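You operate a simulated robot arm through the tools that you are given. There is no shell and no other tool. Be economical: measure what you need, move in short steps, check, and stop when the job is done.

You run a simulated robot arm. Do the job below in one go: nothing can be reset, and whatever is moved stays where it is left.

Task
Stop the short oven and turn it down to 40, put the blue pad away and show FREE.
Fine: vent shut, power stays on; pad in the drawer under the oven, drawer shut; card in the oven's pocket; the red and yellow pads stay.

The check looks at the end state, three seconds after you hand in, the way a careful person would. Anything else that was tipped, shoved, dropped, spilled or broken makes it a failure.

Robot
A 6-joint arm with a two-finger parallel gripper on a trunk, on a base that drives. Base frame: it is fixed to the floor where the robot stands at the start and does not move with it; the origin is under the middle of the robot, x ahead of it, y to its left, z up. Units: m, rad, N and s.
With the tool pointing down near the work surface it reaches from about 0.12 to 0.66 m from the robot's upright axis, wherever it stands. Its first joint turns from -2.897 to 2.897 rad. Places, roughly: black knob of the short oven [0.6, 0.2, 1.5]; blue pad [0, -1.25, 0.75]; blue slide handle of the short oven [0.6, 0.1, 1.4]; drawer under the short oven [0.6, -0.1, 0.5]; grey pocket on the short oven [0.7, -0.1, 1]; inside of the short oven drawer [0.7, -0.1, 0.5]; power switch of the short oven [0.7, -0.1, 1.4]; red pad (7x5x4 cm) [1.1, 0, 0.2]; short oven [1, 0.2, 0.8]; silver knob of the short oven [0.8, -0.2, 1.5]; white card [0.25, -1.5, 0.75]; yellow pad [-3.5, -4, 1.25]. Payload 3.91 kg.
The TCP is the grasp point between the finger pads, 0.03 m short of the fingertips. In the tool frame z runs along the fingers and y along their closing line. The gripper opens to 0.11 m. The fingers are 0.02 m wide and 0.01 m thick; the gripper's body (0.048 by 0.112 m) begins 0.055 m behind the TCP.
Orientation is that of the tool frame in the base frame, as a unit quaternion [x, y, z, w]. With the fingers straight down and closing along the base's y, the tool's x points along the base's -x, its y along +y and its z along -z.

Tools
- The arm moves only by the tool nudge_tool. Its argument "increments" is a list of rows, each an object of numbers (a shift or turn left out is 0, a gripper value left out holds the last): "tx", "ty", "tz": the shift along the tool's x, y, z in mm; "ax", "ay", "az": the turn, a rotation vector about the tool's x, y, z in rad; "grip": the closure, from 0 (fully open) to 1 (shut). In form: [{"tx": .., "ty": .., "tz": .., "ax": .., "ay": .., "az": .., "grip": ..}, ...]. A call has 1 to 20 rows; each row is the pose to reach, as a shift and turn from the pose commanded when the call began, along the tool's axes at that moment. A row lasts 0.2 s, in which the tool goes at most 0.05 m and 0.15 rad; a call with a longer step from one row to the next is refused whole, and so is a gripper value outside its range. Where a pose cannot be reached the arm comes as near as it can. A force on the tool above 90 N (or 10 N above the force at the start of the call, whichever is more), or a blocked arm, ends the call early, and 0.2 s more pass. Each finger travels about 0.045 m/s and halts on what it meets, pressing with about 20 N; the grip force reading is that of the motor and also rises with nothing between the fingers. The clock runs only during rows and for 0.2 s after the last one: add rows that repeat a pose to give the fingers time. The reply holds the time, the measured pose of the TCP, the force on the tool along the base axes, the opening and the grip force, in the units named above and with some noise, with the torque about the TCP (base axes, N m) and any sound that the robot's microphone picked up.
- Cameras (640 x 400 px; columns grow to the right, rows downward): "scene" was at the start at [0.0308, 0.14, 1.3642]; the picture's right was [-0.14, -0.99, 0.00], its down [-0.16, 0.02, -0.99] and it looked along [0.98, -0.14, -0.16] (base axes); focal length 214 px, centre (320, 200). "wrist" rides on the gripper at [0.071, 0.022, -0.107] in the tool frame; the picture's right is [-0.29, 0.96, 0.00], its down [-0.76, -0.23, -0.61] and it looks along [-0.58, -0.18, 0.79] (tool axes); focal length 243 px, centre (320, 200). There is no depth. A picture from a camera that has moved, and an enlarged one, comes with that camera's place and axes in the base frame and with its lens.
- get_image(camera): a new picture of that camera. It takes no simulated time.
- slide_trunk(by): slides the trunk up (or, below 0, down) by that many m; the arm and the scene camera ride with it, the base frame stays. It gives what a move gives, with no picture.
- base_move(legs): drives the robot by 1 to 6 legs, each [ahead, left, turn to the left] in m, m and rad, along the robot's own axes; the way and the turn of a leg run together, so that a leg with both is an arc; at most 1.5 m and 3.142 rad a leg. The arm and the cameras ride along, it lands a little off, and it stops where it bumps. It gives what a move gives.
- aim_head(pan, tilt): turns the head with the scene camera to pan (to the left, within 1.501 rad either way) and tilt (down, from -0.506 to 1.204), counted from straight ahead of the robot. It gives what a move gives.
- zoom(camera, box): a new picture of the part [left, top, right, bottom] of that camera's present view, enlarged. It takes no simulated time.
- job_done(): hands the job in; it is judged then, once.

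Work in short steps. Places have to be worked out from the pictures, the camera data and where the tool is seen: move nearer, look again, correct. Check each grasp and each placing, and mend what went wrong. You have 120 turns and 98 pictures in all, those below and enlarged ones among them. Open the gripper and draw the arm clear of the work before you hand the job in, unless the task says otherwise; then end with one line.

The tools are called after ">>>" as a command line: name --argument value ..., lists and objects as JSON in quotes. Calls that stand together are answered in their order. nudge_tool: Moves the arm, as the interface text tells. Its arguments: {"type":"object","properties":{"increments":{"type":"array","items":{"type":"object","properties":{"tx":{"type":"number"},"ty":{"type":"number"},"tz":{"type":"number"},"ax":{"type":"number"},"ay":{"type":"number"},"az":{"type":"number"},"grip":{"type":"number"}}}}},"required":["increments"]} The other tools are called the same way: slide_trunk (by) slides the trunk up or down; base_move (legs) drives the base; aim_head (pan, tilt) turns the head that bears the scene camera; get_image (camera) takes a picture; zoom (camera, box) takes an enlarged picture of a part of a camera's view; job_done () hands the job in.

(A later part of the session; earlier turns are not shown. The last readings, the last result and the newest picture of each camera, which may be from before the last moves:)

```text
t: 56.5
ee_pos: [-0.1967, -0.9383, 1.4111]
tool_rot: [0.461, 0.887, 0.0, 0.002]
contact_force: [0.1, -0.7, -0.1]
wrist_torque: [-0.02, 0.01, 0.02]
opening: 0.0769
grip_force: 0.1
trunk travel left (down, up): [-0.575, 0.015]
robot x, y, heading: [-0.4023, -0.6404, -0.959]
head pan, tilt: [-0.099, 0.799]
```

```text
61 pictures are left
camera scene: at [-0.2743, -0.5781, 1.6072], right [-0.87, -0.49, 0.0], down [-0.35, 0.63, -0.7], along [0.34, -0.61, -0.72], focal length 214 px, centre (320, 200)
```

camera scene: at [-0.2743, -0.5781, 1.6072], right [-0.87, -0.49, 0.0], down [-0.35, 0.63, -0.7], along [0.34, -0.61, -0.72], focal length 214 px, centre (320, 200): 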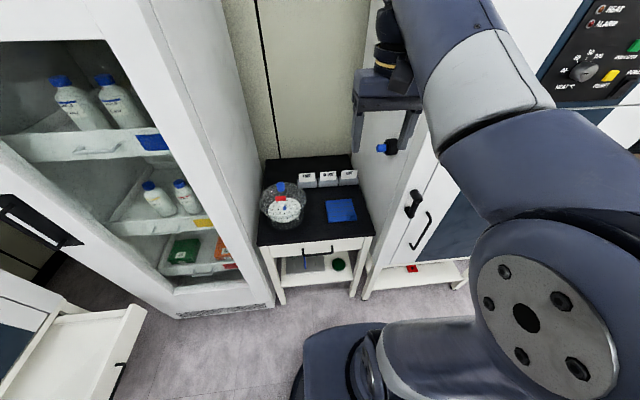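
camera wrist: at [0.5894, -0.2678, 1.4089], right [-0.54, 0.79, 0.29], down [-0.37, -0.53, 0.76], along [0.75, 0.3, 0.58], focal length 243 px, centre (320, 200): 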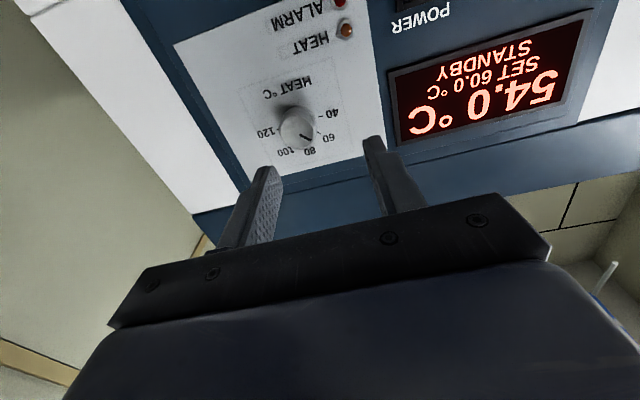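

Table front edge is ~0.59 m ahead, pad ~0.76, FREE card ~0.97. I check the base's footprint against the table's legs before driving closer.

>>> aim_head --pan 0.0 --tilt 1.2

>>> get_image --camera "scene"

>>> get_image --camera "wrist"

```text
t: 57.3
ee_pos: [-0.1972, -0.9376, 1.4119]
tool_rot: [0.461, 0.887, -0.001, 0.001]
contact_force: [0.5, -0.4, 0.0]
wrist_torque: [0.0, -0.04, 0.0]
opening: 0.0771
grip_force: 0.0
trunk travel left (down, up): [-0.575, 0.015]
robot x, y, heading: [-0.4026, -0.6437, -0.961]
head pan, tilt: [0.0, 1.201]
```

```text
60 pictures are left
camera scene: at [-0.2817, -0.5537, 1.5795], right [-0.82, -0.57, 0.0], down [-0.54, 0.76, -0.36], along [0.21, -0.3, -0.93], focal length 214 px, centre (320, 200)
```

scene: 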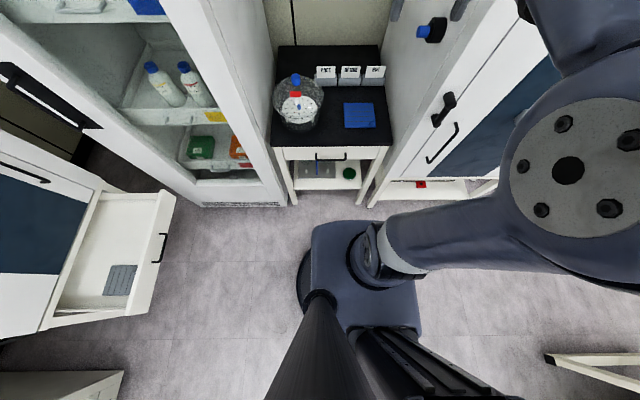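

```text
59 pictures are left
camera wrist: at [-0.2201, -0.8664, 1.5198], right [0.95, 0.31, 0.0], down [0.25, -0.75, 0.61], along [0.19, -0.58, -0.79], focal length 243 px, centre (320, 200)
```

wrist: 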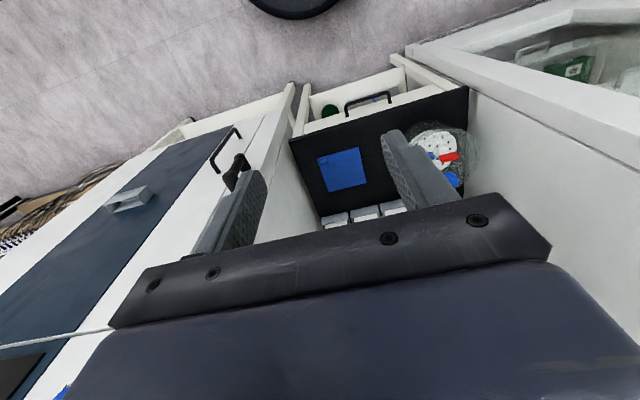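

The floor disc has ~0.29 m radius, so I can go ~0.23 m nearer, and 0.1 m left to face the FREE card.

>>> base_move --legs '[[0.23, 0.1, 0]]'

>>> aim_head --pan -0.1 --tilt 0.95

>>> get_image --camera "scene"

>>> zoom --camera "scene" --box '[250, 130, 410, 230]'

```text
t: 59.1
ee_pos: [0.0167, -1.0677, 1.4116]
tool_rot: [0.462, 0.887, 0.0, 0.002]
contact_force: [0.5, -0.4, 0.3]
wrist_torque: [0.01, 0.03, 0.03]
opening: 0.0772
grip_force: 0.0
trunk travel left (down, up): [-0.575, 0.015]
robot x, y, heading: [-0.1884, -0.7759, -0.961]
head pan, tilt: [0.0, 1.201]
```

```text
t: 59.9
ee_pos: [0.0159, -1.0678, 1.4115]
tool_rot: [0.463, 0.887, -0.001, 0.001]
contact_force: [-0.2, -0.3, -0.7]
wrist_torque: [0.01, 0.0, 0.0]
opening: 0.0769
grip_force: 0.1
trunk travel left (down, up): [-0.575, 0.015]
robot x, y, heading: [-0.1921, -0.7755, -0.961]
head pan, tilt: [-0.099, 0.949]
```

```text
58 pictures are left
camera scene: at [-0.0645, -0.7011, 1.5956], right [-0.87, -0.49, 0.0], down [-0.4, 0.71, -0.58], along [0.28, -0.51, -0.81], focal length 214 px, centre (320, 200)
```

scene: 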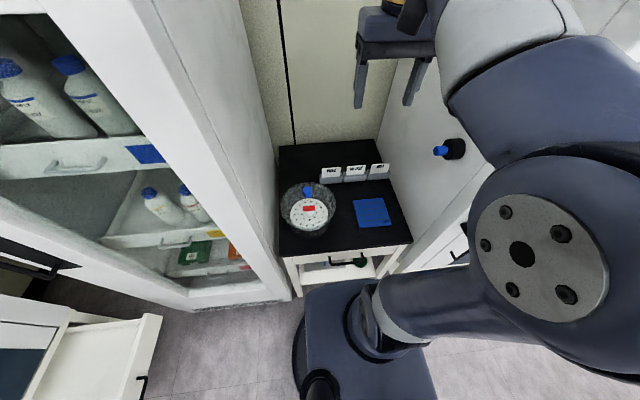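

```text
4.00 times, centred on (330, 180) of scene
camera zoom: at [-0.0645, -0.7011, 1.5956], right [-0.87, -0.49, 0.0], down [-0.4, 0.71, -0.58], along [0.28, -0.51, -0.81], focal length 858 px, centre (280, 280)
```

zoom: 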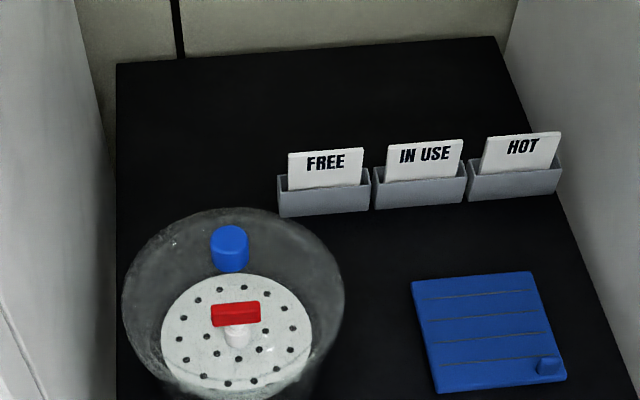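

Card FREE: top at about f=0.73, l=0.02, z≈0.85, ~9 cm wide, so it must be gripped across its thickness (fingers closing fore-aft). I lower the trunk a bit and roll the tool by -90°.

>>> slide_trunk --by -0.15

>>> nudge_tool --increments '[{"az": -0.14}, {"az": -0.28}, {"az": -0.42}, {"az": -0.56}, {"az": -0.7}, {"az": -0.84}, {"az": -0.98}, {"az": -1.12}, {"az": -1.26}, {"az": -1.4}, {"az": -1.5}, {"az": -1.5708}, {"az": -1.5708}]'

>>> nudge_tool --increments '[{"ty": -45}, {"ty": -90}, {"ty": -135}, {"ty": -180}, {"ty": -225}, {"ty": -270}, {"ty": -315}, {"ty": -315}]'

```text
t: 61.7
ee_pos: [0.015, -1.0682, 1.2616]
tool_rot: [0.462, 0.887, -0.001, 0.002]
contact_force: [0.6, 0.1, -1.0]
wrist_torque: [-0.04, 0.03, -0.02]
opening: 0.0771
grip_force: 0.0
trunk travel left (down, up): [-0.425, 0.165]
robot x, y, heading: [-0.1898, -0.7741, -0.96]
head pan, tilt: [-0.099, 0.949]
```

```text
t: 64.5
ee_pos: [0.015, -1.068, 1.2608]
tool_rot: [-0.3, 0.954, -0.002, 0.001]
contact_force: [-0.4, -0.4, 0.0]
wrist_torque: [0.0, -0.01, 0.02]
opening: 0.077
grip_force: 0.0
trunk travel left (down, up): [-0.425, 0.165]
robot x, y, heading: [-0.189, -0.7741, -0.965]
head pan, tilt: [-0.099, 0.949]
```

```text
t: 66.3
ee_pos: [0.1468, -1.2575, 1.1962]
tool_rot: [-0.3, 0.954, -0.003, 0.001]
contact_force: [-0.1, 0.3, 0.1]
wrist_torque: [-0.03, -0.01, 0.0]
opening: 0.0771
grip_force: 0.0
out of reach, approached as far as the arm can: row 2, 3, 4, 5, 6, 7, 8
trunk travel left (down, up): [-0.425, 0.165]
robot x, y, heading: [-0.1894, -0.7768, -0.96]
head pan, tilt: [-0.099, 0.949]
```

Reach is limited at this height. I go down 150 mm along l≈-0.03 (clear of the dome, whose knob tops at z≈1.0) and see how the reach grows.

>>> nudge_tool --increments '[{"tx": 20, "tz": 40, "grip": 0.6}, {"tx": 40, "tz": 80}, {"tx": 40, "tz": 120}, {"tx": 40, "tz": 150}, {"tx": 40, "tz": 150}]'

>>> nudge_tool --increments '[{"ty": -30}, {"ty": -60}, {"ty": -90}, {"ty": -90}]'

>>> get_image --camera "scene"

>>> get_image --camera "wrist"

```text
t: 67.5
ee_pos: [0.1149, -1.2795, 1.0468]
tool_rot: [-0.3, 0.954, -0.002, 0.001]
contact_force: [-0.7, 0.1, 0.4]
wrist_torque: [-0.03, 0.0, 0.0]
opening: 0.044
grip_force: 0.0
trunk travel left (down, up): [-0.425, 0.165]
robot x, y, heading: [-0.1913, -0.777, -0.958]
head pan, tilt: [-0.099, 0.949]
```

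```text
t: 68.5
ee_pos: [0.166, -1.3529, 1.0484]
tool_rot: [-0.3, 0.954, -0.001, 0.0]
contact_force: [-0.6, -1.2, 0.3]
wrist_torque: [-0.01, 0.01, -0.01]
opening: 0.0443
grip_force: 0.1
trunk travel left (down, up): [-0.425, 0.165]
robot x, y, heading: [-0.1922, -0.7739, -0.963]
head pan, tilt: [-0.099, 0.949]
```

```text
56 pictures are left
camera scene: at [-0.0642, -0.7015, 1.4457], right [-0.87, -0.49, 0.0], down [-0.4, 0.71, -0.58], along [0.28, -0.51, -0.81], focal length 214 px, centre (320, 200)
```

scene: 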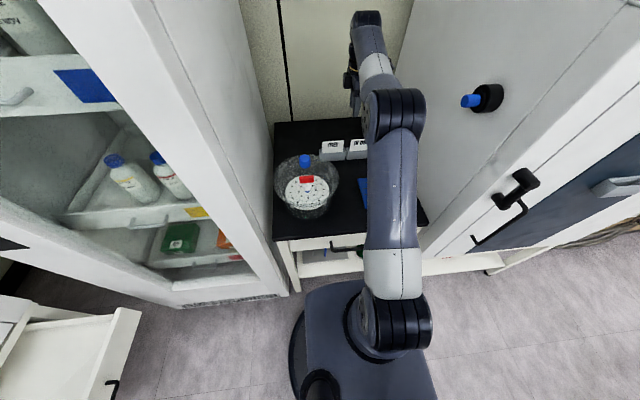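

```text
55 pictures are left
camera wrist: at [0.0967, -1.3757, 1.1567], right [-0.31, 0.95, 0.0], down [0.75, 0.25, 0.61], along [0.58, 0.19, -0.79], focal length 243 px, centre (320, 200)
```

wrist: 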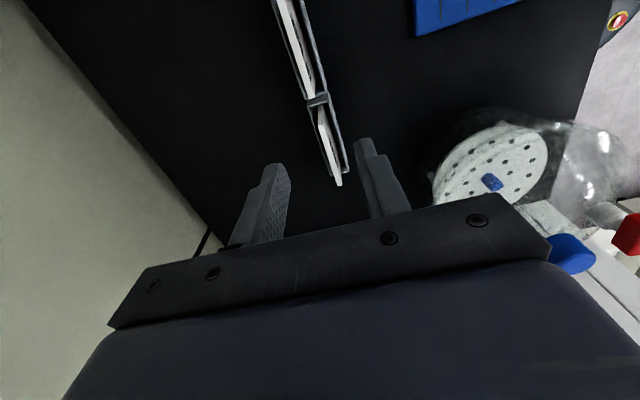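

The wrist view suggests the card is nearer/higher than I assumed (table maybe ~0.80). I zoom the scene view from this lower camera to triangulate.

>>> zoom --camera "scene" --box '[260, 110, 420, 210]'

>>> zoom --camera "wrist" --box '[240, 60, 400, 220]'

```text
4.00 times, centred on (340, 160) of scene
camera zoom: at [-0.0642, -0.7015, 1.4457], right [-0.87, -0.49, 0.0], down [-0.4, 0.71, -0.58], along [0.28, -0.51, -0.81], focal length 858 px, centre (240, 360)
```

zoom: 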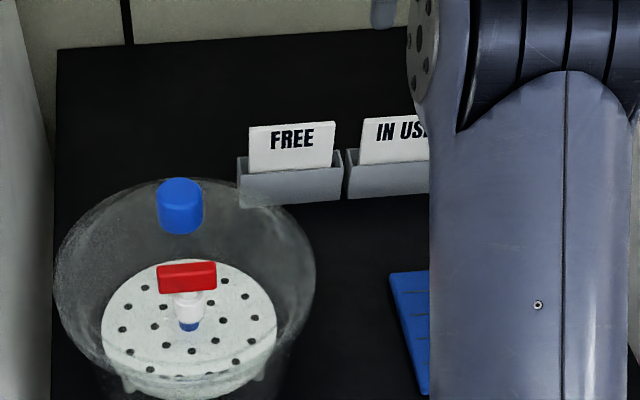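

```text
2.50 times, centred on (320, 140) of wrist
camera zoom: at [0.0967, -1.3757, 1.1567], right [-0.31, 0.95, 0.0], down [0.75, 0.25, 0.61], along [0.58, 0.19, -0.79], focal length 606 px, centre (320, 350)
```

zoom: 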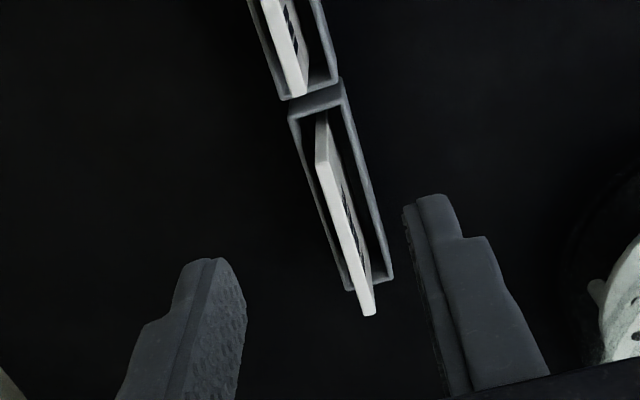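

Card top ≈ f 0.69, l 0.02, z≈0.88, leaning slightly back. I move left 55 mm and down 85 mm, keeping above it, and re-look.

>>> nudge_tool --increments '[{"tx": -30, "tz": 20}, {"tx": -55, "tz": 50}, {"tx": -55, "tz": 85}, {"tx": -55, "tz": 85}]'

>>> get_image --camera "wrist"

>>> zoom --camera "scene" --box '[260, 110, 420, 210]'

```text
t: 69.5
ee_pos: [0.213, -1.3213, 0.9625]
tool_rot: [-0.3, 0.954, -0.002, 0.001]
contact_force: [-0.1, -0.3, -0.3]
wrist_torque: [0.05, 0.0, 0.01]
opening: 0.0441
grip_force: 0.1
trunk travel left (down, up): [-0.425, 0.165]
robot x, y, heading: [-0.1881, -0.7746, -0.964]
head pan, tilt: [-0.099, 0.949]
```

```text
52 pictures are left
camera wrist: at [0.1421, -1.3443, 1.0714], right [-0.31, 0.95, 0.0], down [0.75, 0.25, 0.61], along [0.58, 0.19, -0.79], focal length 243 px, centre (320, 200)
```

wrist: 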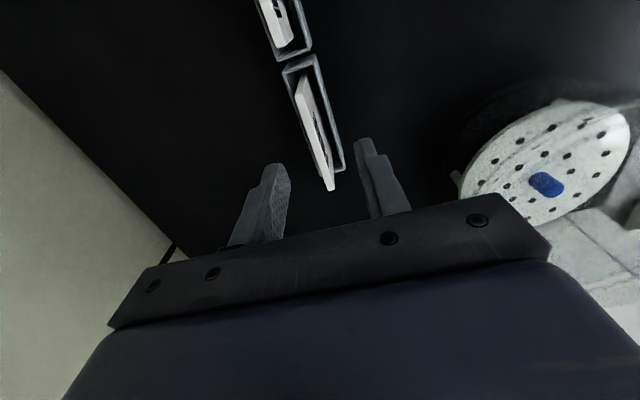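

```text
4.00 times, centred on (340, 160) of scene
camera zoom: at [-0.0643, -0.7014, 1.4457], right [-0.87, -0.49, 0.0], down [-0.4, 0.71, -0.58], along [0.28, -0.51, -0.81], focal length 858 px, centre (240, 360)
```

zoom: 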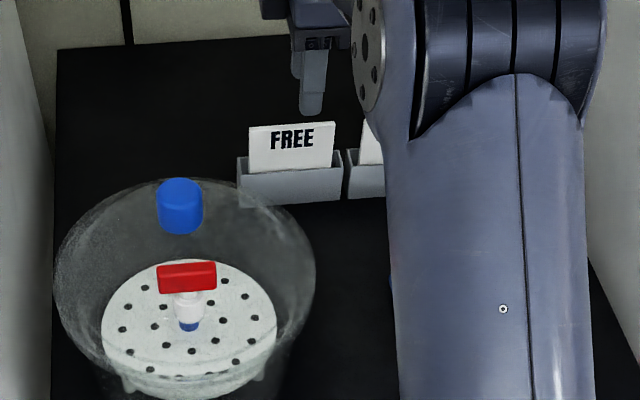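

Consistent estimate: card top f≈0.69, l≈0.023, z≈0.88. Shift 8 mm left, 7 mm forward, down 45, look again.

>>> nudge_tool --increments '[{"tx": -8, "ty": -7}, {"tx": -8, "ty": -7, "tz": 30}, {"tx": -8, "ty": -7, "tz": 47}, {"tx": -8, "ty": -7, "tz": 47}]'

>>> zoom --camera "wrist" --box '[200, 60, 440, 220]'

>>> zoom --camera "scene" --box '[290, 110, 370, 160]'

```text
t: 70.5
ee_pos: [0.224, -1.3236, 0.9162]
tool_rot: [-0.299, 0.954, -0.001, 0.001]
contact_force: [0.1, 0.6, 0.2]
wrist_torque: [-0.01, -0.03, 0.02]
opening: 0.044
grip_force: 0.1
trunk travel left (down, up): [-0.425, 0.165]
robot x, y, heading: [-0.19, -0.7727, -0.965]
head pan, tilt: [-0.099, 0.949]
```

```text
2.50 times, centred on (320, 140) of wrist
camera zoom: at [0.1529, -1.3464, 1.0245], right [-0.31, 0.95, 0.0], down [0.75, 0.25, 0.61], along [0.58, 0.19, -0.79], focal length 606 px, centre (320, 350)
```

zoom: 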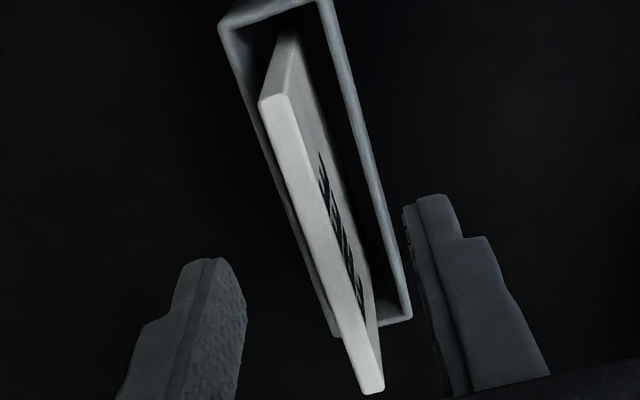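

```text
8.00 times, centred on (330, 135) of scene
camera zoom: at [-0.0644, -0.7013, 1.4457], right [-0.87, -0.49, 0.0], down [-0.4, 0.71, -0.58], along [0.28, -0.51, -0.81], focal length 1716 px, centre (240, 720)
```

zoom: 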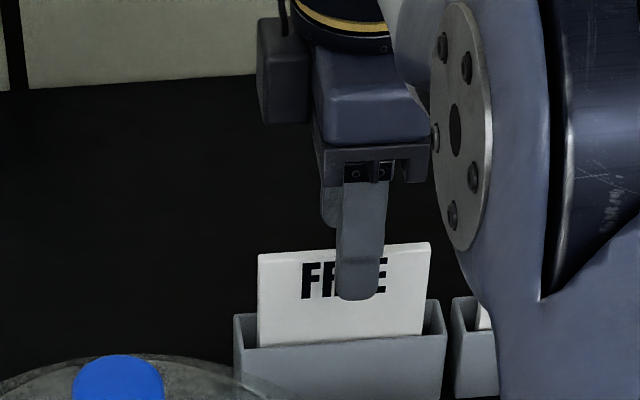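

Card lies between the fingers. Down 33 mm, then close.

>>> nudge_tool --increments '[{"tz": 15}, {"tz": 33}, {"tz": 33, "grip": 1}, {"tz": 33}, {"tz": 33}, {"tz": 33}, {"tz": 33}]'

>>> zoom --camera "scene" --box '[290, 110, 370, 160]'

>>> zoom --camera "wrist" --box '[200, 60, 440, 220]'

```text
t: 72.1
ee_pos: [0.2237, -1.3234, 0.8832]
tool_rot: [-0.3, 0.954, -0.002, 0.0]
contact_force: [0.1, -0.4, -0.1]
wrist_torque: [-0.02, -0.01, -0.02]
opening: 0.0063
grip_force: 20.0
trunk travel left (down, up): [-0.425, 0.165]
robot x, y, heading: [-0.1914, -0.7727, -0.962]
head pan, tilt: [-0.099, 0.949]
```

```text
8.00 times, centred on (330, 135) of scene
camera zoom: at [-0.0644, -0.7013, 1.4457], right [-0.87, -0.49, 0.0], down [-0.4, 0.71, -0.58], along [0.28, -0.51, -0.81], focal length 1716 px, centre (240, 720)
```

zoom: 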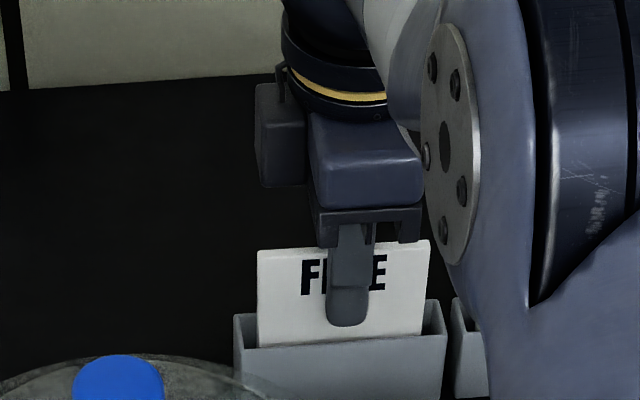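

```text
2.50 times, centred on (320, 140) of wrist
camera zoom: at [0.1533, -1.3459, 0.9917], right [-0.31, 0.95, 0.0], down [0.75, 0.25, 0.61], along [0.58, 0.19, -0.79], focal length 606 px, centre (320, 350)
```

zoom: 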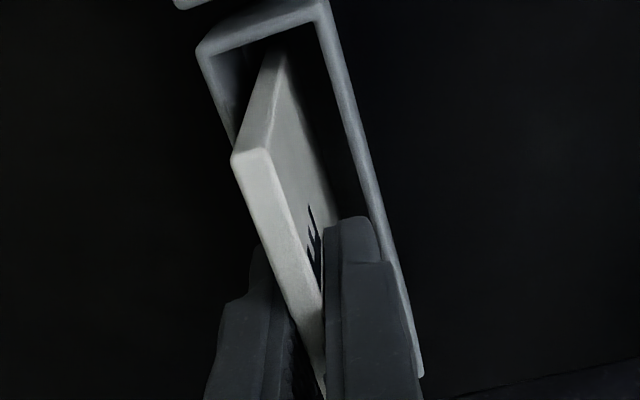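

Card gripped (6 mm). Lift straight up 150 mm, then right 60 mm, and check.

>>> nudge_tool --increments '[{"tz": -25}, {"tz": -60}, {"tz": -100}, {"tz": -140}, {"tz": -155}, {"tz": -155, "tx": 40}, {"tz": -155, "tx": 70}, {"tz": -155, "tx": 70}]'

>>> get_image --camera "scene"

>>> get_image --camera "wrist"

```text
t: 73.9
ee_pos: [0.1664, -1.3631, 1.0379]
tool_rot: [-0.301, 0.954, -0.001, 0.0]
contact_force: [-0.6, 0.1, -0.6]
wrist_torque: [0.03, -0.01, -0.02]
opening: 0.0061
grip_force: 19.9
trunk travel left (down, up): [-0.425, 0.165]
robot x, y, heading: [-0.1887, -0.7766, -0.961]
head pan, tilt: [-0.099, 0.949]
```

```text
46 pictures are left
camera scene: at [-0.0646, -0.7014, 1.4457], right [-0.87, -0.49, 0.0], down [-0.4, 0.71, -0.58], along [0.28, -0.51, -0.81], focal length 214 px, centre (320, 200)
```

scene: 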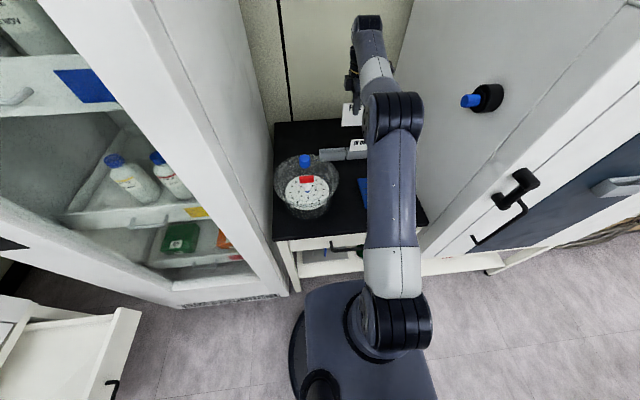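

```text
45 pictures are left
camera wrist: at [0.0954, -1.3852, 1.1464], right [-0.31, 0.95, 0.0], down [0.75, 0.25, 0.61], along [0.58, 0.19, -0.79], focal length 243 px, centre (320, 200)
```

wrist: 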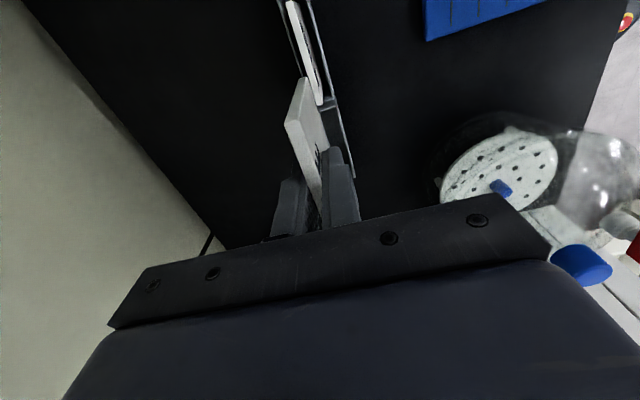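

Card held, nothing disturbed. I retract the arm, raise the trunk, and drive back to the oven.

>>> nudge_tool --increments '[{"ty": 45}, {"ty": 90}, {"ty": 135}, {"ty": 180}, {"ty": 225}, {"ty": 270}, {"ty": 300}, {"ty": 300}]'

>>> slide_trunk --by 0.15

>>> base_move --legs '[[-0.25, 0, 0], [0, 0, 1.563], [0.6, 0, 0]]'

>>> aim_head --pan -0.2 --tilt 0.6

>>> get_image --camera "scene"

```text
t: 75.7
ee_pos: [-0.0056, -1.1172, 1.0371]
tool_rot: [-0.299, 0.954, -0.001, 0.001]
contact_force: [0.2, 0.8, -0.1]
wrist_torque: [-0.01, 0.02, 0.01]
opening: 0.0064
grip_force: 20.1
trunk travel left (down, up): [-0.425, 0.165]
robot x, y, heading: [-0.1881, -0.7748, -0.959]
head pan, tilt: [-0.099, 0.949]
```

```text
t: 77.4
ee_pos: [-0.0052, -1.1174, 1.187]
tool_rot: [-0.3, 0.954, -0.001, 0.001]
contact_force: [0.0, -0.4, 0.1]
wrist_torque: [-0.01, 0.04, 0.0]
opening: 0.0063
grip_force: 20.0
trunk travel left (down, up): [-0.575, 0.015]
robot x, y, heading: [-0.1907, -0.7733, -0.962]
head pan, tilt: [-0.099, 0.949]
```

```text
t: 86.0
ee_pos: [0.5083, -0.0607, 1.1869]
tool_rot: [0.882, -0.471, 0.001, -0.001]
contact_force: [0.0, -0.3, -0.2]
wrist_torque: [-0.01, 0.0, 0.0]
opening: 0.0066
grip_force: 19.8
trunk travel left (down, up): [-0.575, 0.015]
robot x, y, heading: [0.1605, -0.2368, 0.587]
head pan, tilt: [-0.099, 0.949]
```

```text
t: 86.8
ee_pos: [0.5074, -0.0615, 1.1874]
tool_rot: [0.882, -0.472, 0.001, -0.002]
contact_force: [0.2, 1.1, -1.1]
wrist_torque: [0.01, 0.0, -0.01]
opening: 0.0062
grip_force: 20.2
trunk travel left (down, up): [-0.575, 0.015]
robot x, y, heading: [0.1645, -0.2369, 0.589]
head pan, tilt: [-0.201, 0.6]
```

```text
44 pictures are left
camera scene: at [0.109, -0.1103, 1.624], right [0.38, -0.93, 0.0], down [-0.52, -0.21, -0.82], along [0.76, 0.31, -0.57], focal length 214 px, centre (320, 200)
```

scene: 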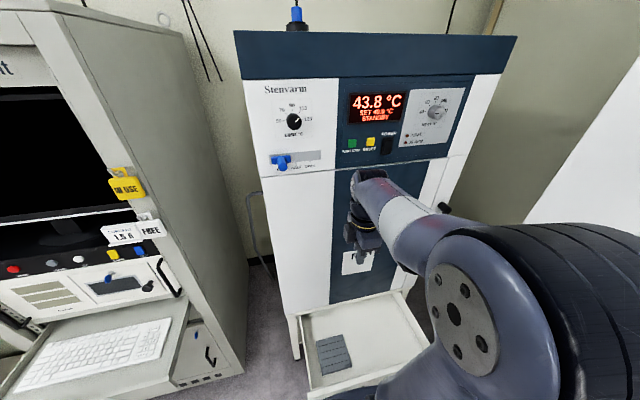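

Back at the oven, card in hand. I zoom on card and pocket.

>>> zoom --camera "scene" --box '[320, 220, 400, 290]'

```text
5.71 times, centred on (360, 255) of scene
camera zoom: at [0.109, -0.1103, 1.624], right [0.38, -0.93, 0.0], down [-0.52, -0.21, -0.82], along [0.76, 0.31, -0.57], focal length 1226 px, centre (91, -114)
```

zoom: 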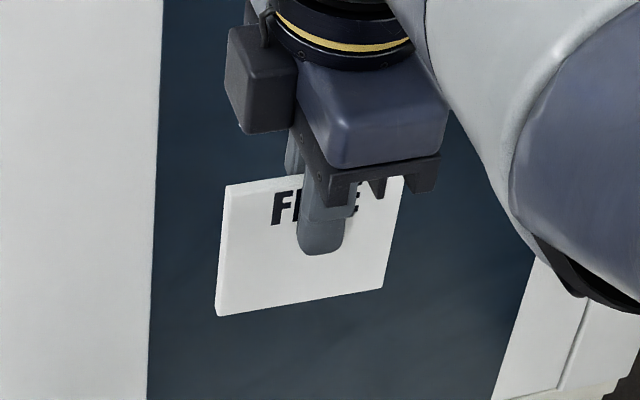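

Card is ~0.09 × 0.08 m, bottom about 0.04 below the fingertips. I shift right above the pocket's column, raise 60 mm and tilt the tool 25° so the body leans away from the door.

>>> nudge_tool --increments '[{"tx": 40, "tz": -20}, {"tx": 80, "tz": -40}, {"tx": 120, "tz": -60, "ax": 0.1}, {"tx": 149, "tz": -60, "ax": 0.22, "az": -0.012}, {"tx": 149, "tz": -60, "ax": 0.34, "az": -0.012}, {"tx": 149, "tz": -60, "ax": 0.436, "az": -0.012}, {"tx": 149, "tz": -60, "ax": 0.436, "az": -0.012}]'

>>> aim_head --pan -0.4 --tilt 0.6

>>> get_image --camera "scene"

>>> get_image --camera "wrist"

```text
t: 88.4
ee_pos: [0.5904, -0.1872, 1.248]
tool_rot: [0.863, -0.456, 0.103, -0.192]
contact_force: [-0.1, -0.6, 0.5]
wrist_torque: [0.01, 0.03, 0.02]
opening: 0.0063
grip_force: 20.0
trunk travel left (down, up): [-0.575, 0.015]
robot x, y, heading: [0.159, -0.2406, 0.59]
head pan, tilt: [-0.201, 0.6]
```

```text
t: 89.2
ee_pos: [0.5923, -0.1855, 1.2476]
tool_rot: [0.863, -0.456, 0.103, -0.192]
contact_force: [0.6, -0.4, -0.7]
wrist_torque: [0.0, 0.0, 0.02]
opening: 0.0063
grip_force: 19.8
trunk travel left (down, up): [-0.575, 0.015]
robot x, y, heading: [0.1667, -0.2337, 0.583]
head pan, tilt: [-0.4, 0.6]
```

```text
42 pictures are left
camera scene: at [0.1139, -0.1271, 1.6241], right [0.19, -0.98, 0.0], down [-0.56, -0.11, -0.83], along [0.81, 0.15, -0.56], focal length 214 px, centre (320, 200)
```

scene: 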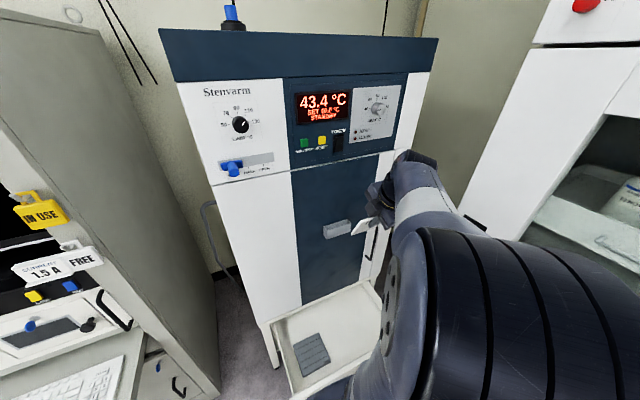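

```text
41 pictures are left
camera wrist: at [0.5776, -0.2814, 1.3376], right [-0.88, -0.25, -0.41], down [-0.47, 0.6, 0.65], along [0.08, 0.76, -0.65], focal length 243 px, centre (320, 200)
```

wrist: 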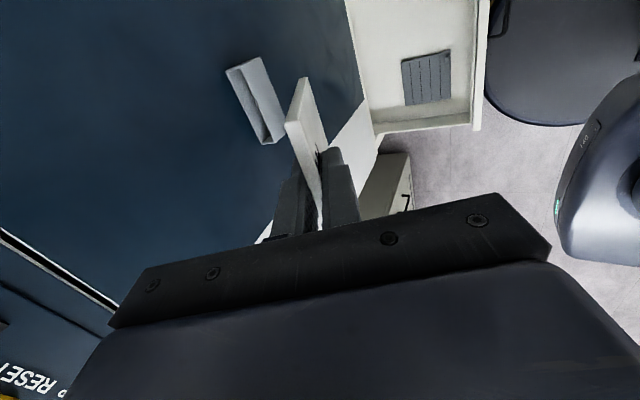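

The wrist camera sees pocket and card together. Zoom both views.

>>> zoom --camera "wrist" --box '[200, 40, 360, 240]'

>>> zoom --camera "scene" --box '[310, 190, 400, 250]'

```text
2.00 times, centred on (280, 140) of wrist
camera zoom: at [0.5776, -0.2814, 1.3376], right [-0.88, -0.25, -0.41], down [-0.47, 0.6, 0.65], along [0.08, 0.76, -0.65], focal length 485 px, centre (400, 320)
```

zoom: 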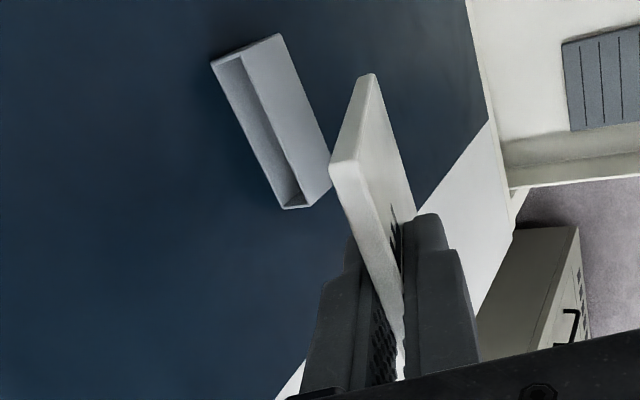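

```text
6.67 times, centred on (355, 220) of scene
camera zoom: at [0.1139, -0.1271, 1.6241], right [0.19, -0.98, 0.0], down [-0.56, -0.11, -0.83], along [0.81, 0.15, -0.56], focal length 1430 px, centre (87, 67)
```

zoom: 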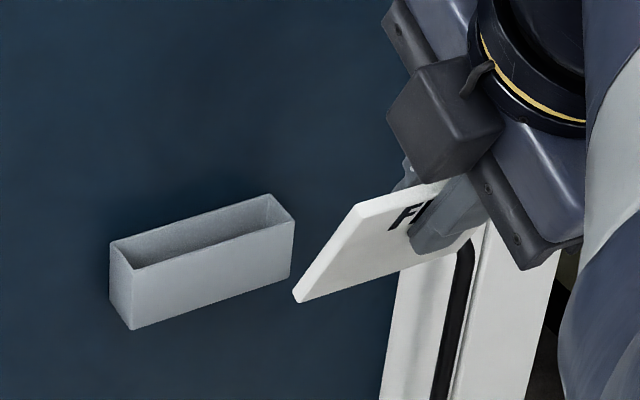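

Pocket rim: z≈1.079, centre L≈-0.182, front F≈0.557, door ≈0.585; card centre already at L≈-0.182. I tilt to 30° and bring the card's lower edge above the mouth, still ~5 cm high.

>>> nudge_tool --increments '[{"ty": -30, "tz": 28, "ax": 0.04}, {"ty": -60, "tz": 56, "ax": 0.08}, {"ty": -90, "tz": 84, "ax": 0.087}, {"tx": 1, "ty": -121, "tz": 111, "ax": 0.087}, {"tx": 1, "ty": -121, "tz": 111, "ax": 0.087}]'

>>> zoom --camera "wrist" --box '[200, 40, 360, 240]'

>>> zoom --camera "scene" --box '[310, 180, 400, 250]'

```text
t: 90.3
ee_pos: [0.7228, -0.0981, 1.1988]
tool_rot: [0.854, -0.451, 0.123, -0.23]
contact_force: [0.6, 0.0, -1.1]
wrist_torque: [-0.02, -0.01, 0.02]
opening: 0.0064
grip_force: 19.8
trunk travel left (down, up): [-0.575, 0.015]
robot x, y, heading: [0.1639, -0.2388, 0.585]
head pan, tilt: [-0.4, 0.6]
```

```text
2.00 times, centred on (280, 140) of wrist
camera zoom: at [0.7028, -0.1971, 1.2825], right [-0.85, -0.23, -0.48], down [-0.52, 0.57, 0.64], along [0.13, 0.79, -0.6], focal length 485 px, centre (400, 320)
```

zoom: 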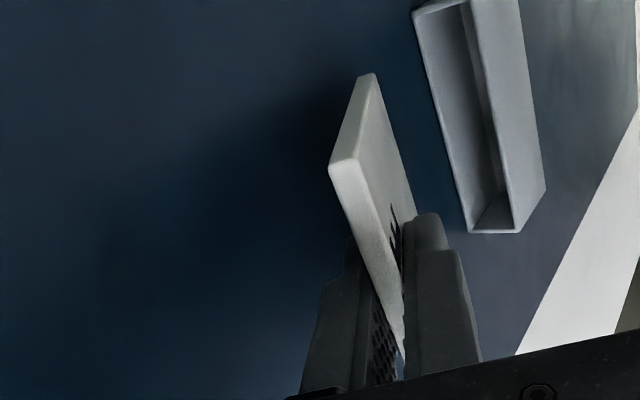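

```text
5.71 times, centred on (355, 215) of scene
camera zoom: at [0.1141, -0.1271, 1.6241], right [0.19, -0.98, 0.0], down [-0.56, -0.11, -0.82], along [0.81, 0.15, -0.57], focal length 1226 px, centre (120, 114)
```

zoom: 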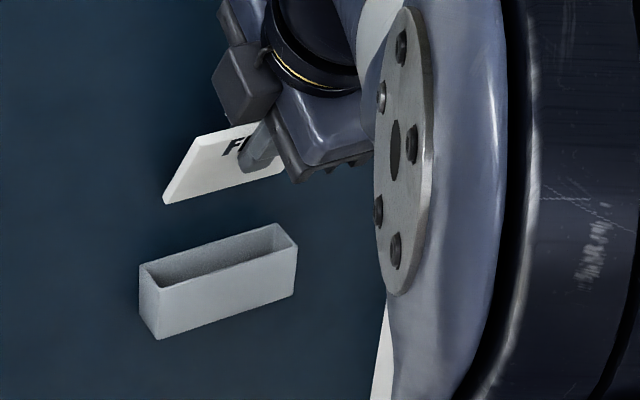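

Card's lower edge is at F≈0.572, lined up with the mouth. Straight down 50 mm with a 2 mm trim right, then look.

>>> nudge_tool --increments '[{"tx": 2, "ty": 12.5, "tz": 21.6}, {"tx": 2, "ty": 25, "tz": 43.3}, {"tx": 2, "ty": 25, "tz": 43.3}]'

>>> zoom --camera "wrist" --box '[220, 40, 380, 240]'

>>> zoom --camera "scene" --box '[310, 190, 380, 245]'

```text
t: 91.2
ee_pos: [0.7233, -0.0987, 1.1487]
tool_rot: [0.854, -0.45, 0.123, -0.229]
contact_force: [-0.6, -0.1, -0.9]
wrist_torque: [0.0, 0.04, 0.01]
opening: 0.0063
grip_force: 19.7
trunk travel left (down, up): [-0.575, 0.015]
robot x, y, heading: [0.1623, -0.236, 0.587]
head pan, tilt: [-0.4, 0.6]
```

```text
2.00 times, centred on (300, 140) of wrist
camera zoom: at [0.7034, -0.1986, 1.2325], right [-0.85, -0.23, -0.48], down [-0.52, 0.57, 0.64], along [0.13, 0.79, -0.6], focal length 485 px, centre (360, 320)
```

zoom: 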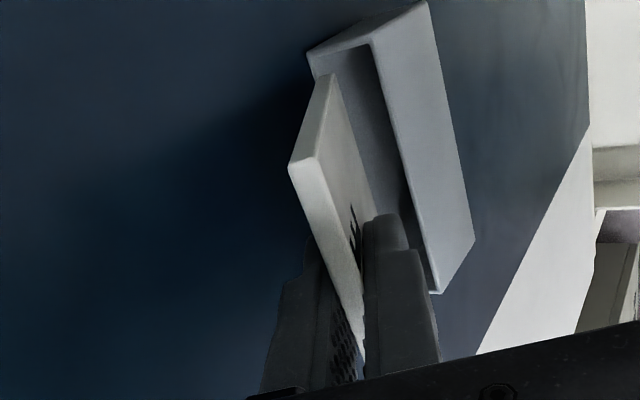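

```text
7.27 times, centred on (345, 218) of scene
camera zoom: at [0.1141, -0.1271, 1.6241], right [0.19, -0.98, 0.0], down [-0.56, -0.11, -0.83], along [0.81, 0.15, -0.56], focal length 1560 px, centre (138, 73)
```

zoom: 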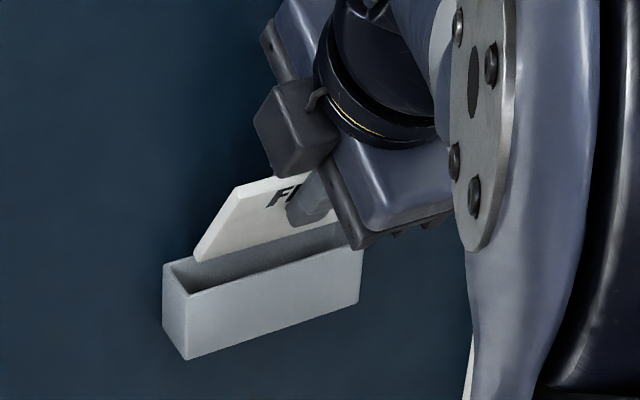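

Edge is just above the mouth and inside its width. I lower it in, easing towards the door as it goes.

>>> nudge_tool --increments '[{"ty": 4.9, "tz": 14.5}, {"ty": 7, "tz": 27.1}, {"ty": 9.1, "tz": 39.8}, {"ty": 9.1, "tz": 39.8}]'

>>> zoom --camera "wrist" --box '[220, 40, 380, 240]'

>>> zoom --camera "scene" --box '[310, 190, 380, 245]'

```text
t: 92.2
ee_pos: [0.73, -0.0945, 1.1105]
tool_rot: [0.854, -0.451, 0.124, -0.23]
contact_force: [-13.0, -10.5, 4.6]
wrist_torque: [-0.56, 0.73, 0.31]
opening: 0.0085
grip_force: 20.7
trunk travel left (down, up): [-0.575, 0.015]
robot x, y, heading: [0.1632, -0.2373, 0.586]
head pan, tilt: [-0.4, 0.6]
```

```text
2.00 times, centred on (300, 140) of wrist
camera zoom: at [0.7107, -0.1941, 1.1939], right [-0.85, -0.23, -0.48], down [-0.52, 0.57, 0.64], along [0.13, 0.79, -0.6], focal length 485 px, centre (360, 320)
```

zoom: 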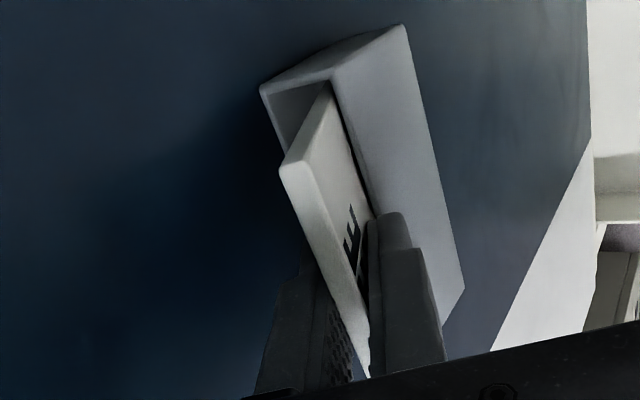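

```text
7.27 times, centred on (345, 218) of scene
camera zoom: at [0.1117, -0.1288, 1.6241], right [0.19, -0.98, 0.0], down [-0.55, -0.1, -0.83], along [0.81, 0.15, -0.56], focal length 1560 px, centre (138, 73)
```

zoom: 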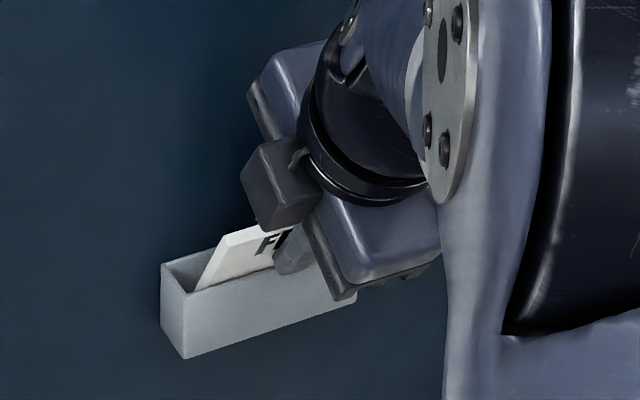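

The card is well inside the mouth, touching rear and front. I open just a little (to ~2 cm) and withdraw along the fingers.

>>> nudge_tool --increments '[{"grip": 0.84}, {"grip": 0.84}, {"grip": 0.84, "tz": -10}, {"tz": -25}, {"tz": -50}, {"tz": -85}, {"tz": -85}]'

>>> zoom --camera "wrist" --box '[200, 0, 420, 200]'

>>> zoom --camera "scene" --box '[310, 190, 380, 245]'

```text
t: 93.8
ee_pos: [0.6973, -0.1171, 1.1837]
tool_rot: [0.854, -0.45, 0.123, -0.229]
contact_force: [-0.1, -0.3, -0.7]
wrist_torque: [-0.02, 0.0, -0.02]
opening: 0.0178
grip_force: 0.1
trunk travel left (down, up): [-0.575, 0.015]
robot x, y, heading: [0.1681, -0.2397, 0.589]
head pan, tilt: [-0.4, 0.6]
```

```text
2.00 times, centred on (310, 100) of wrist
camera zoom: at [0.6769, -0.2172, 1.267], right [-0.85, -0.23, -0.48], down [-0.52, 0.57, 0.64], along [0.13, 0.79, -0.6], focal length 485 px, centre (340, 400)
```

zoom: 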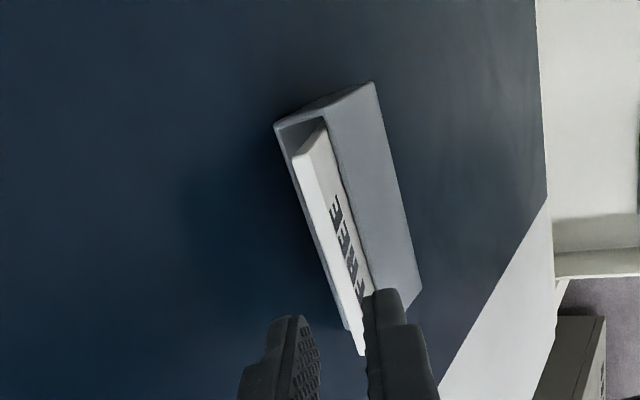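

```text
7.27 times, centred on (345, 218) of scene
camera zoom: at [0.1137, -0.1273, 1.6241], right [0.19, -0.98, 0.0], down [-0.55, -0.11, -0.83], along [0.81, 0.15, -0.56], focal length 1560 px, centre (138, 73)
```

zoom: 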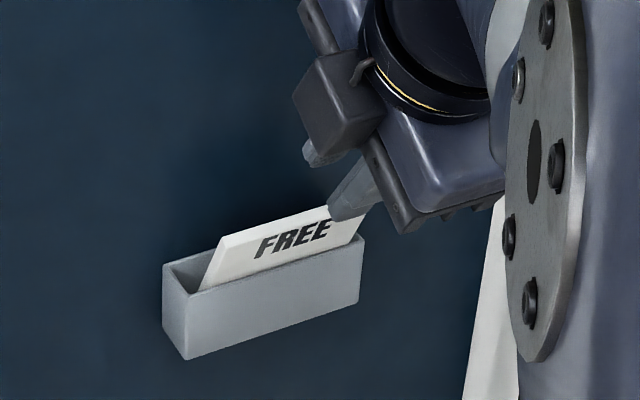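

Card FREE stands in the pocket. I withdraw up and back, set the tool vertical again, and drive back to the table, standing a bit further right this time for the pad.

>>> nudge_tool --increments '[{"tz": -40}, {"tz": -80}, {"tz": -85, "ty": 40, "ax": -0.1}, {"tz": -85, "ty": 80, "ax": -0.22}, {"tz": -85, "ty": 110, "ax": -0.34}, {"tz": -85, "ty": 110, "ax": -0.46}, {"tz": -85, "ty": 110, "ax": -0.523}, {"tz": -85, "ty": 110, "ax": -0.523}]'

>>> base_move --legs '[[-0.72, 0, 0], [0, 0, -1.56]]'

>>> aim_head --pan 0.0 --tilt 0.8

>>> get_image --camera "scene"

```text
t: 95.5
ee_pos: [0.5826, -0.1945, 1.2016]
tool_rot: [0.884, -0.467, 0.002, 0.0]
contact_force: [0.0, -0.2, 0.4]
wrist_torque: [-0.01, -0.02, 0.01]
opening: 0.0176
grip_force: 0.0
trunk travel left (down, up): [-0.575, 0.015]
robot x, y, heading: [0.1619, -0.2386, 0.588]
head pan, tilt: [-0.4, 0.6]
```

```text
t: 103.3
ee_pos: [-0.3876, -1.0568, 1.2015]
tool_rot: [-0.301, 0.954, -0.001, 0.0]
contact_force: [-0.9, -0.5, 0.3]
wrist_torque: [-0.01, 0.0, -0.02]
opening: 0.0176
grip_force: 0.1
trunk travel left (down, up): [-0.575, 0.015]
robot x, y, heading: [-0.4356, -0.6367, -0.972]
head pan, tilt: [-0.4, 0.6]
```

```text
t: 104.1
ee_pos: [-0.3868, -1.0568, 1.2004]
tool_rot: [-0.301, 0.954, -0.002, -0.001]
contact_force: [0.1, -0.1, -1.1]
wrist_torque: [0.01, -0.02, 0.02]
opening: 0.0176
grip_force: 0.1
trunk travel left (down, up): [-0.575, 0.015]
robot x, y, heading: [-0.4318, -0.6364, -0.968]
head pan, tilt: [0.0, 0.799]
```

```text
30 pictures are left
camera scene: at [-0.2999, -0.567, 1.6073], right [-0.82, -0.57, 0.0], down [-0.41, 0.59, -0.7], along [0.39, -0.58, -0.72], focal length 214 px, centre (320, 200)
```

scene: 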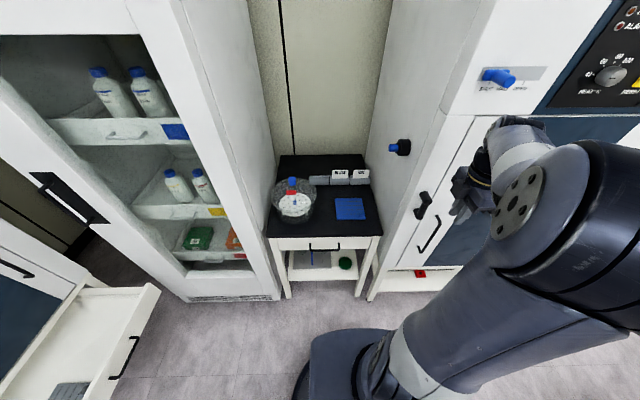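

Pad is about 0.73 ahead on my centre line. I bring the tool to the centre line, then drive 0.2 m forward.

>>> nudge_tool --increments '[{"tx": -45}, {"tx": -90}, {"tx": -135}, {"tx": -180}, {"tx": -215}, {"tx": -215}]'

>>> base_move --legs '[[0.2, 0, 0.008]]'

>>> nudge_tool --increments '[{"ty": -40, "grip": 0.4}, {"ty": -60}, {"ty": -60, "tz": 40}, {"ty": -60, "tz": 80}, {"ty": -60, "tz": 110}, {"ty": -60, "tz": 110}]'

>>> get_image --camera "wrist"

>>> get_image --camera "scene"

```text
t: 105.5
ee_pos: [-0.2114, -0.9337, 1.201]
tool_rot: [-0.301, 0.954, -0.002, -0.001]
contact_force: [0.2, 0.6, -0.2]
wrist_torque: [-0.02, 0.04, 0.0]
opening: 0.0176
grip_force: 0.0
trunk travel left (down, up): [-0.575, 0.015]
robot x, y, heading: [-0.4353, -0.6352, -0.971]
head pan, tilt: [0.0, 0.799]
```

```text
t: 107.1
ee_pos: [-0.0948, -1.0974, 1.2022]
tool_rot: [-0.306, 0.952, -0.002, -0.001]
contact_force: [-0.5, -0.9, 0.0]
wrist_torque: [0.03, 0.01, 0.0]
opening: 0.0177
grip_force: 0.1
trunk travel left (down, up): [-0.575, 0.015]
robot x, y, heading: [-0.3248, -0.8022, -0.96]
head pan, tilt: [0.0, 0.799]
```

```text
t: 108.5
ee_pos: [-0.0611, -1.1456, 1.092]
tool_rot: [-0.306, 0.952, -0.003, -0.001]
contact_force: [0.1, 0.3, 0.2]
wrist_torque: [-0.01, -0.02, 0.01]
opening: 0.0658
grip_force: 0.1
trunk travel left (down, up): [-0.575, 0.015]
robot x, y, heading: [-0.3243, -0.8046, -0.964]
head pan, tilt: [0.0, 0.799]
```

```text
29 pictures are left
camera wrist: at [-0.1305, -1.1694, 1.2005], right [-0.32, 0.95, 0.0], down [0.75, 0.26, 0.61], along [0.57, 0.19, -0.8], focal length 243 px, centre (320, 200)
```

wrist: 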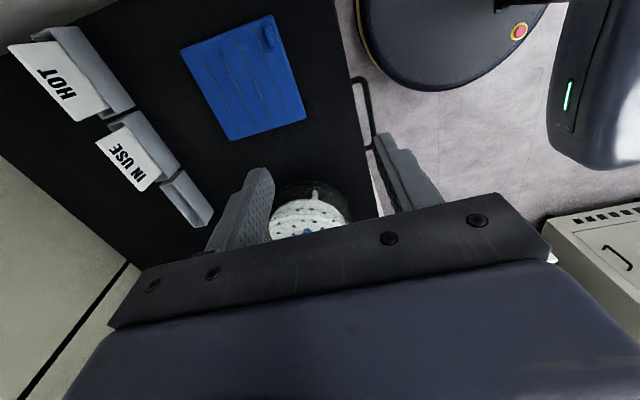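

```text
28 pictures are left
camera scene: at [-0.1861, -0.731, 1.6072], right [-0.82, -0.57, 0.0], down [-0.41, 0.59, -0.7], along [0.4, -0.57, -0.72], focal length 214 px, centre (320, 200)
```

scene: 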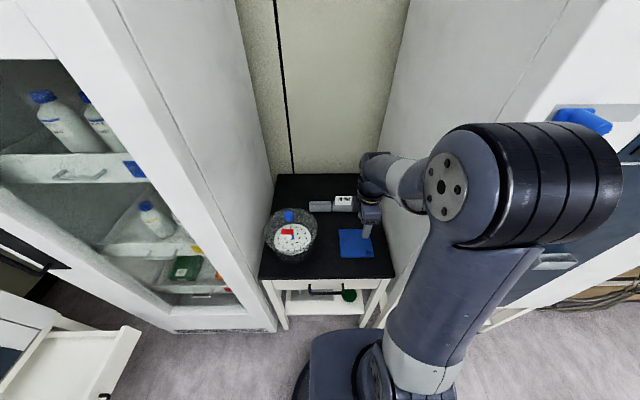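

I zoom on the pad and its tab.

>>> zoom --camera "wrist" --box '[170, 0, 330, 150]'

>>> zoom --camera "scene" --box '[310, 200, 410, 280]'

```text
2.67 times, centred on (250, 75) of wrist
camera zoom: at [-0.1305, -1.1694, 1.2005], right [-0.32, 0.95, 0.0], down [0.75, 0.26, 0.61], along [0.57, 0.19, -0.8], focal length 647 px, centre (507, 533)
```

zoom: 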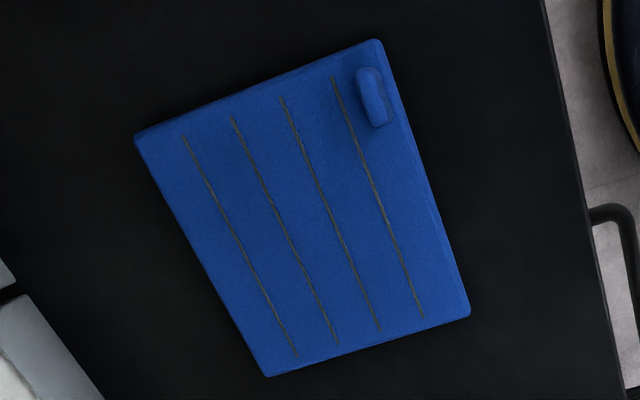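

```text
5.00 times, centred on (360, 240) of scene
camera zoom: at [-0.1861, -0.731, 1.6072], right [-0.82, -0.57, 0.0], down [-0.41, 0.59, -0.7], along [0.4, -0.57, -0.72], focal length 1072 px, centre (120, 0)
```

zoom: 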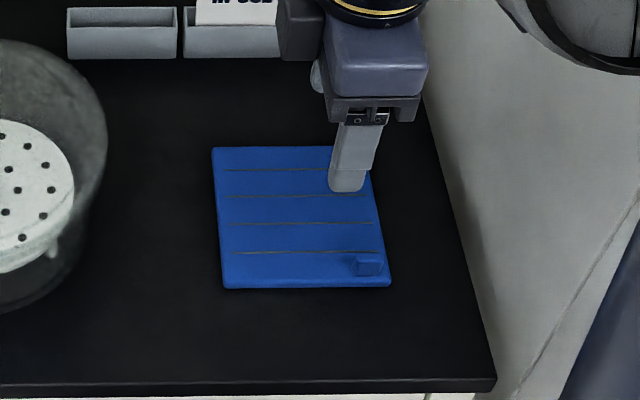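

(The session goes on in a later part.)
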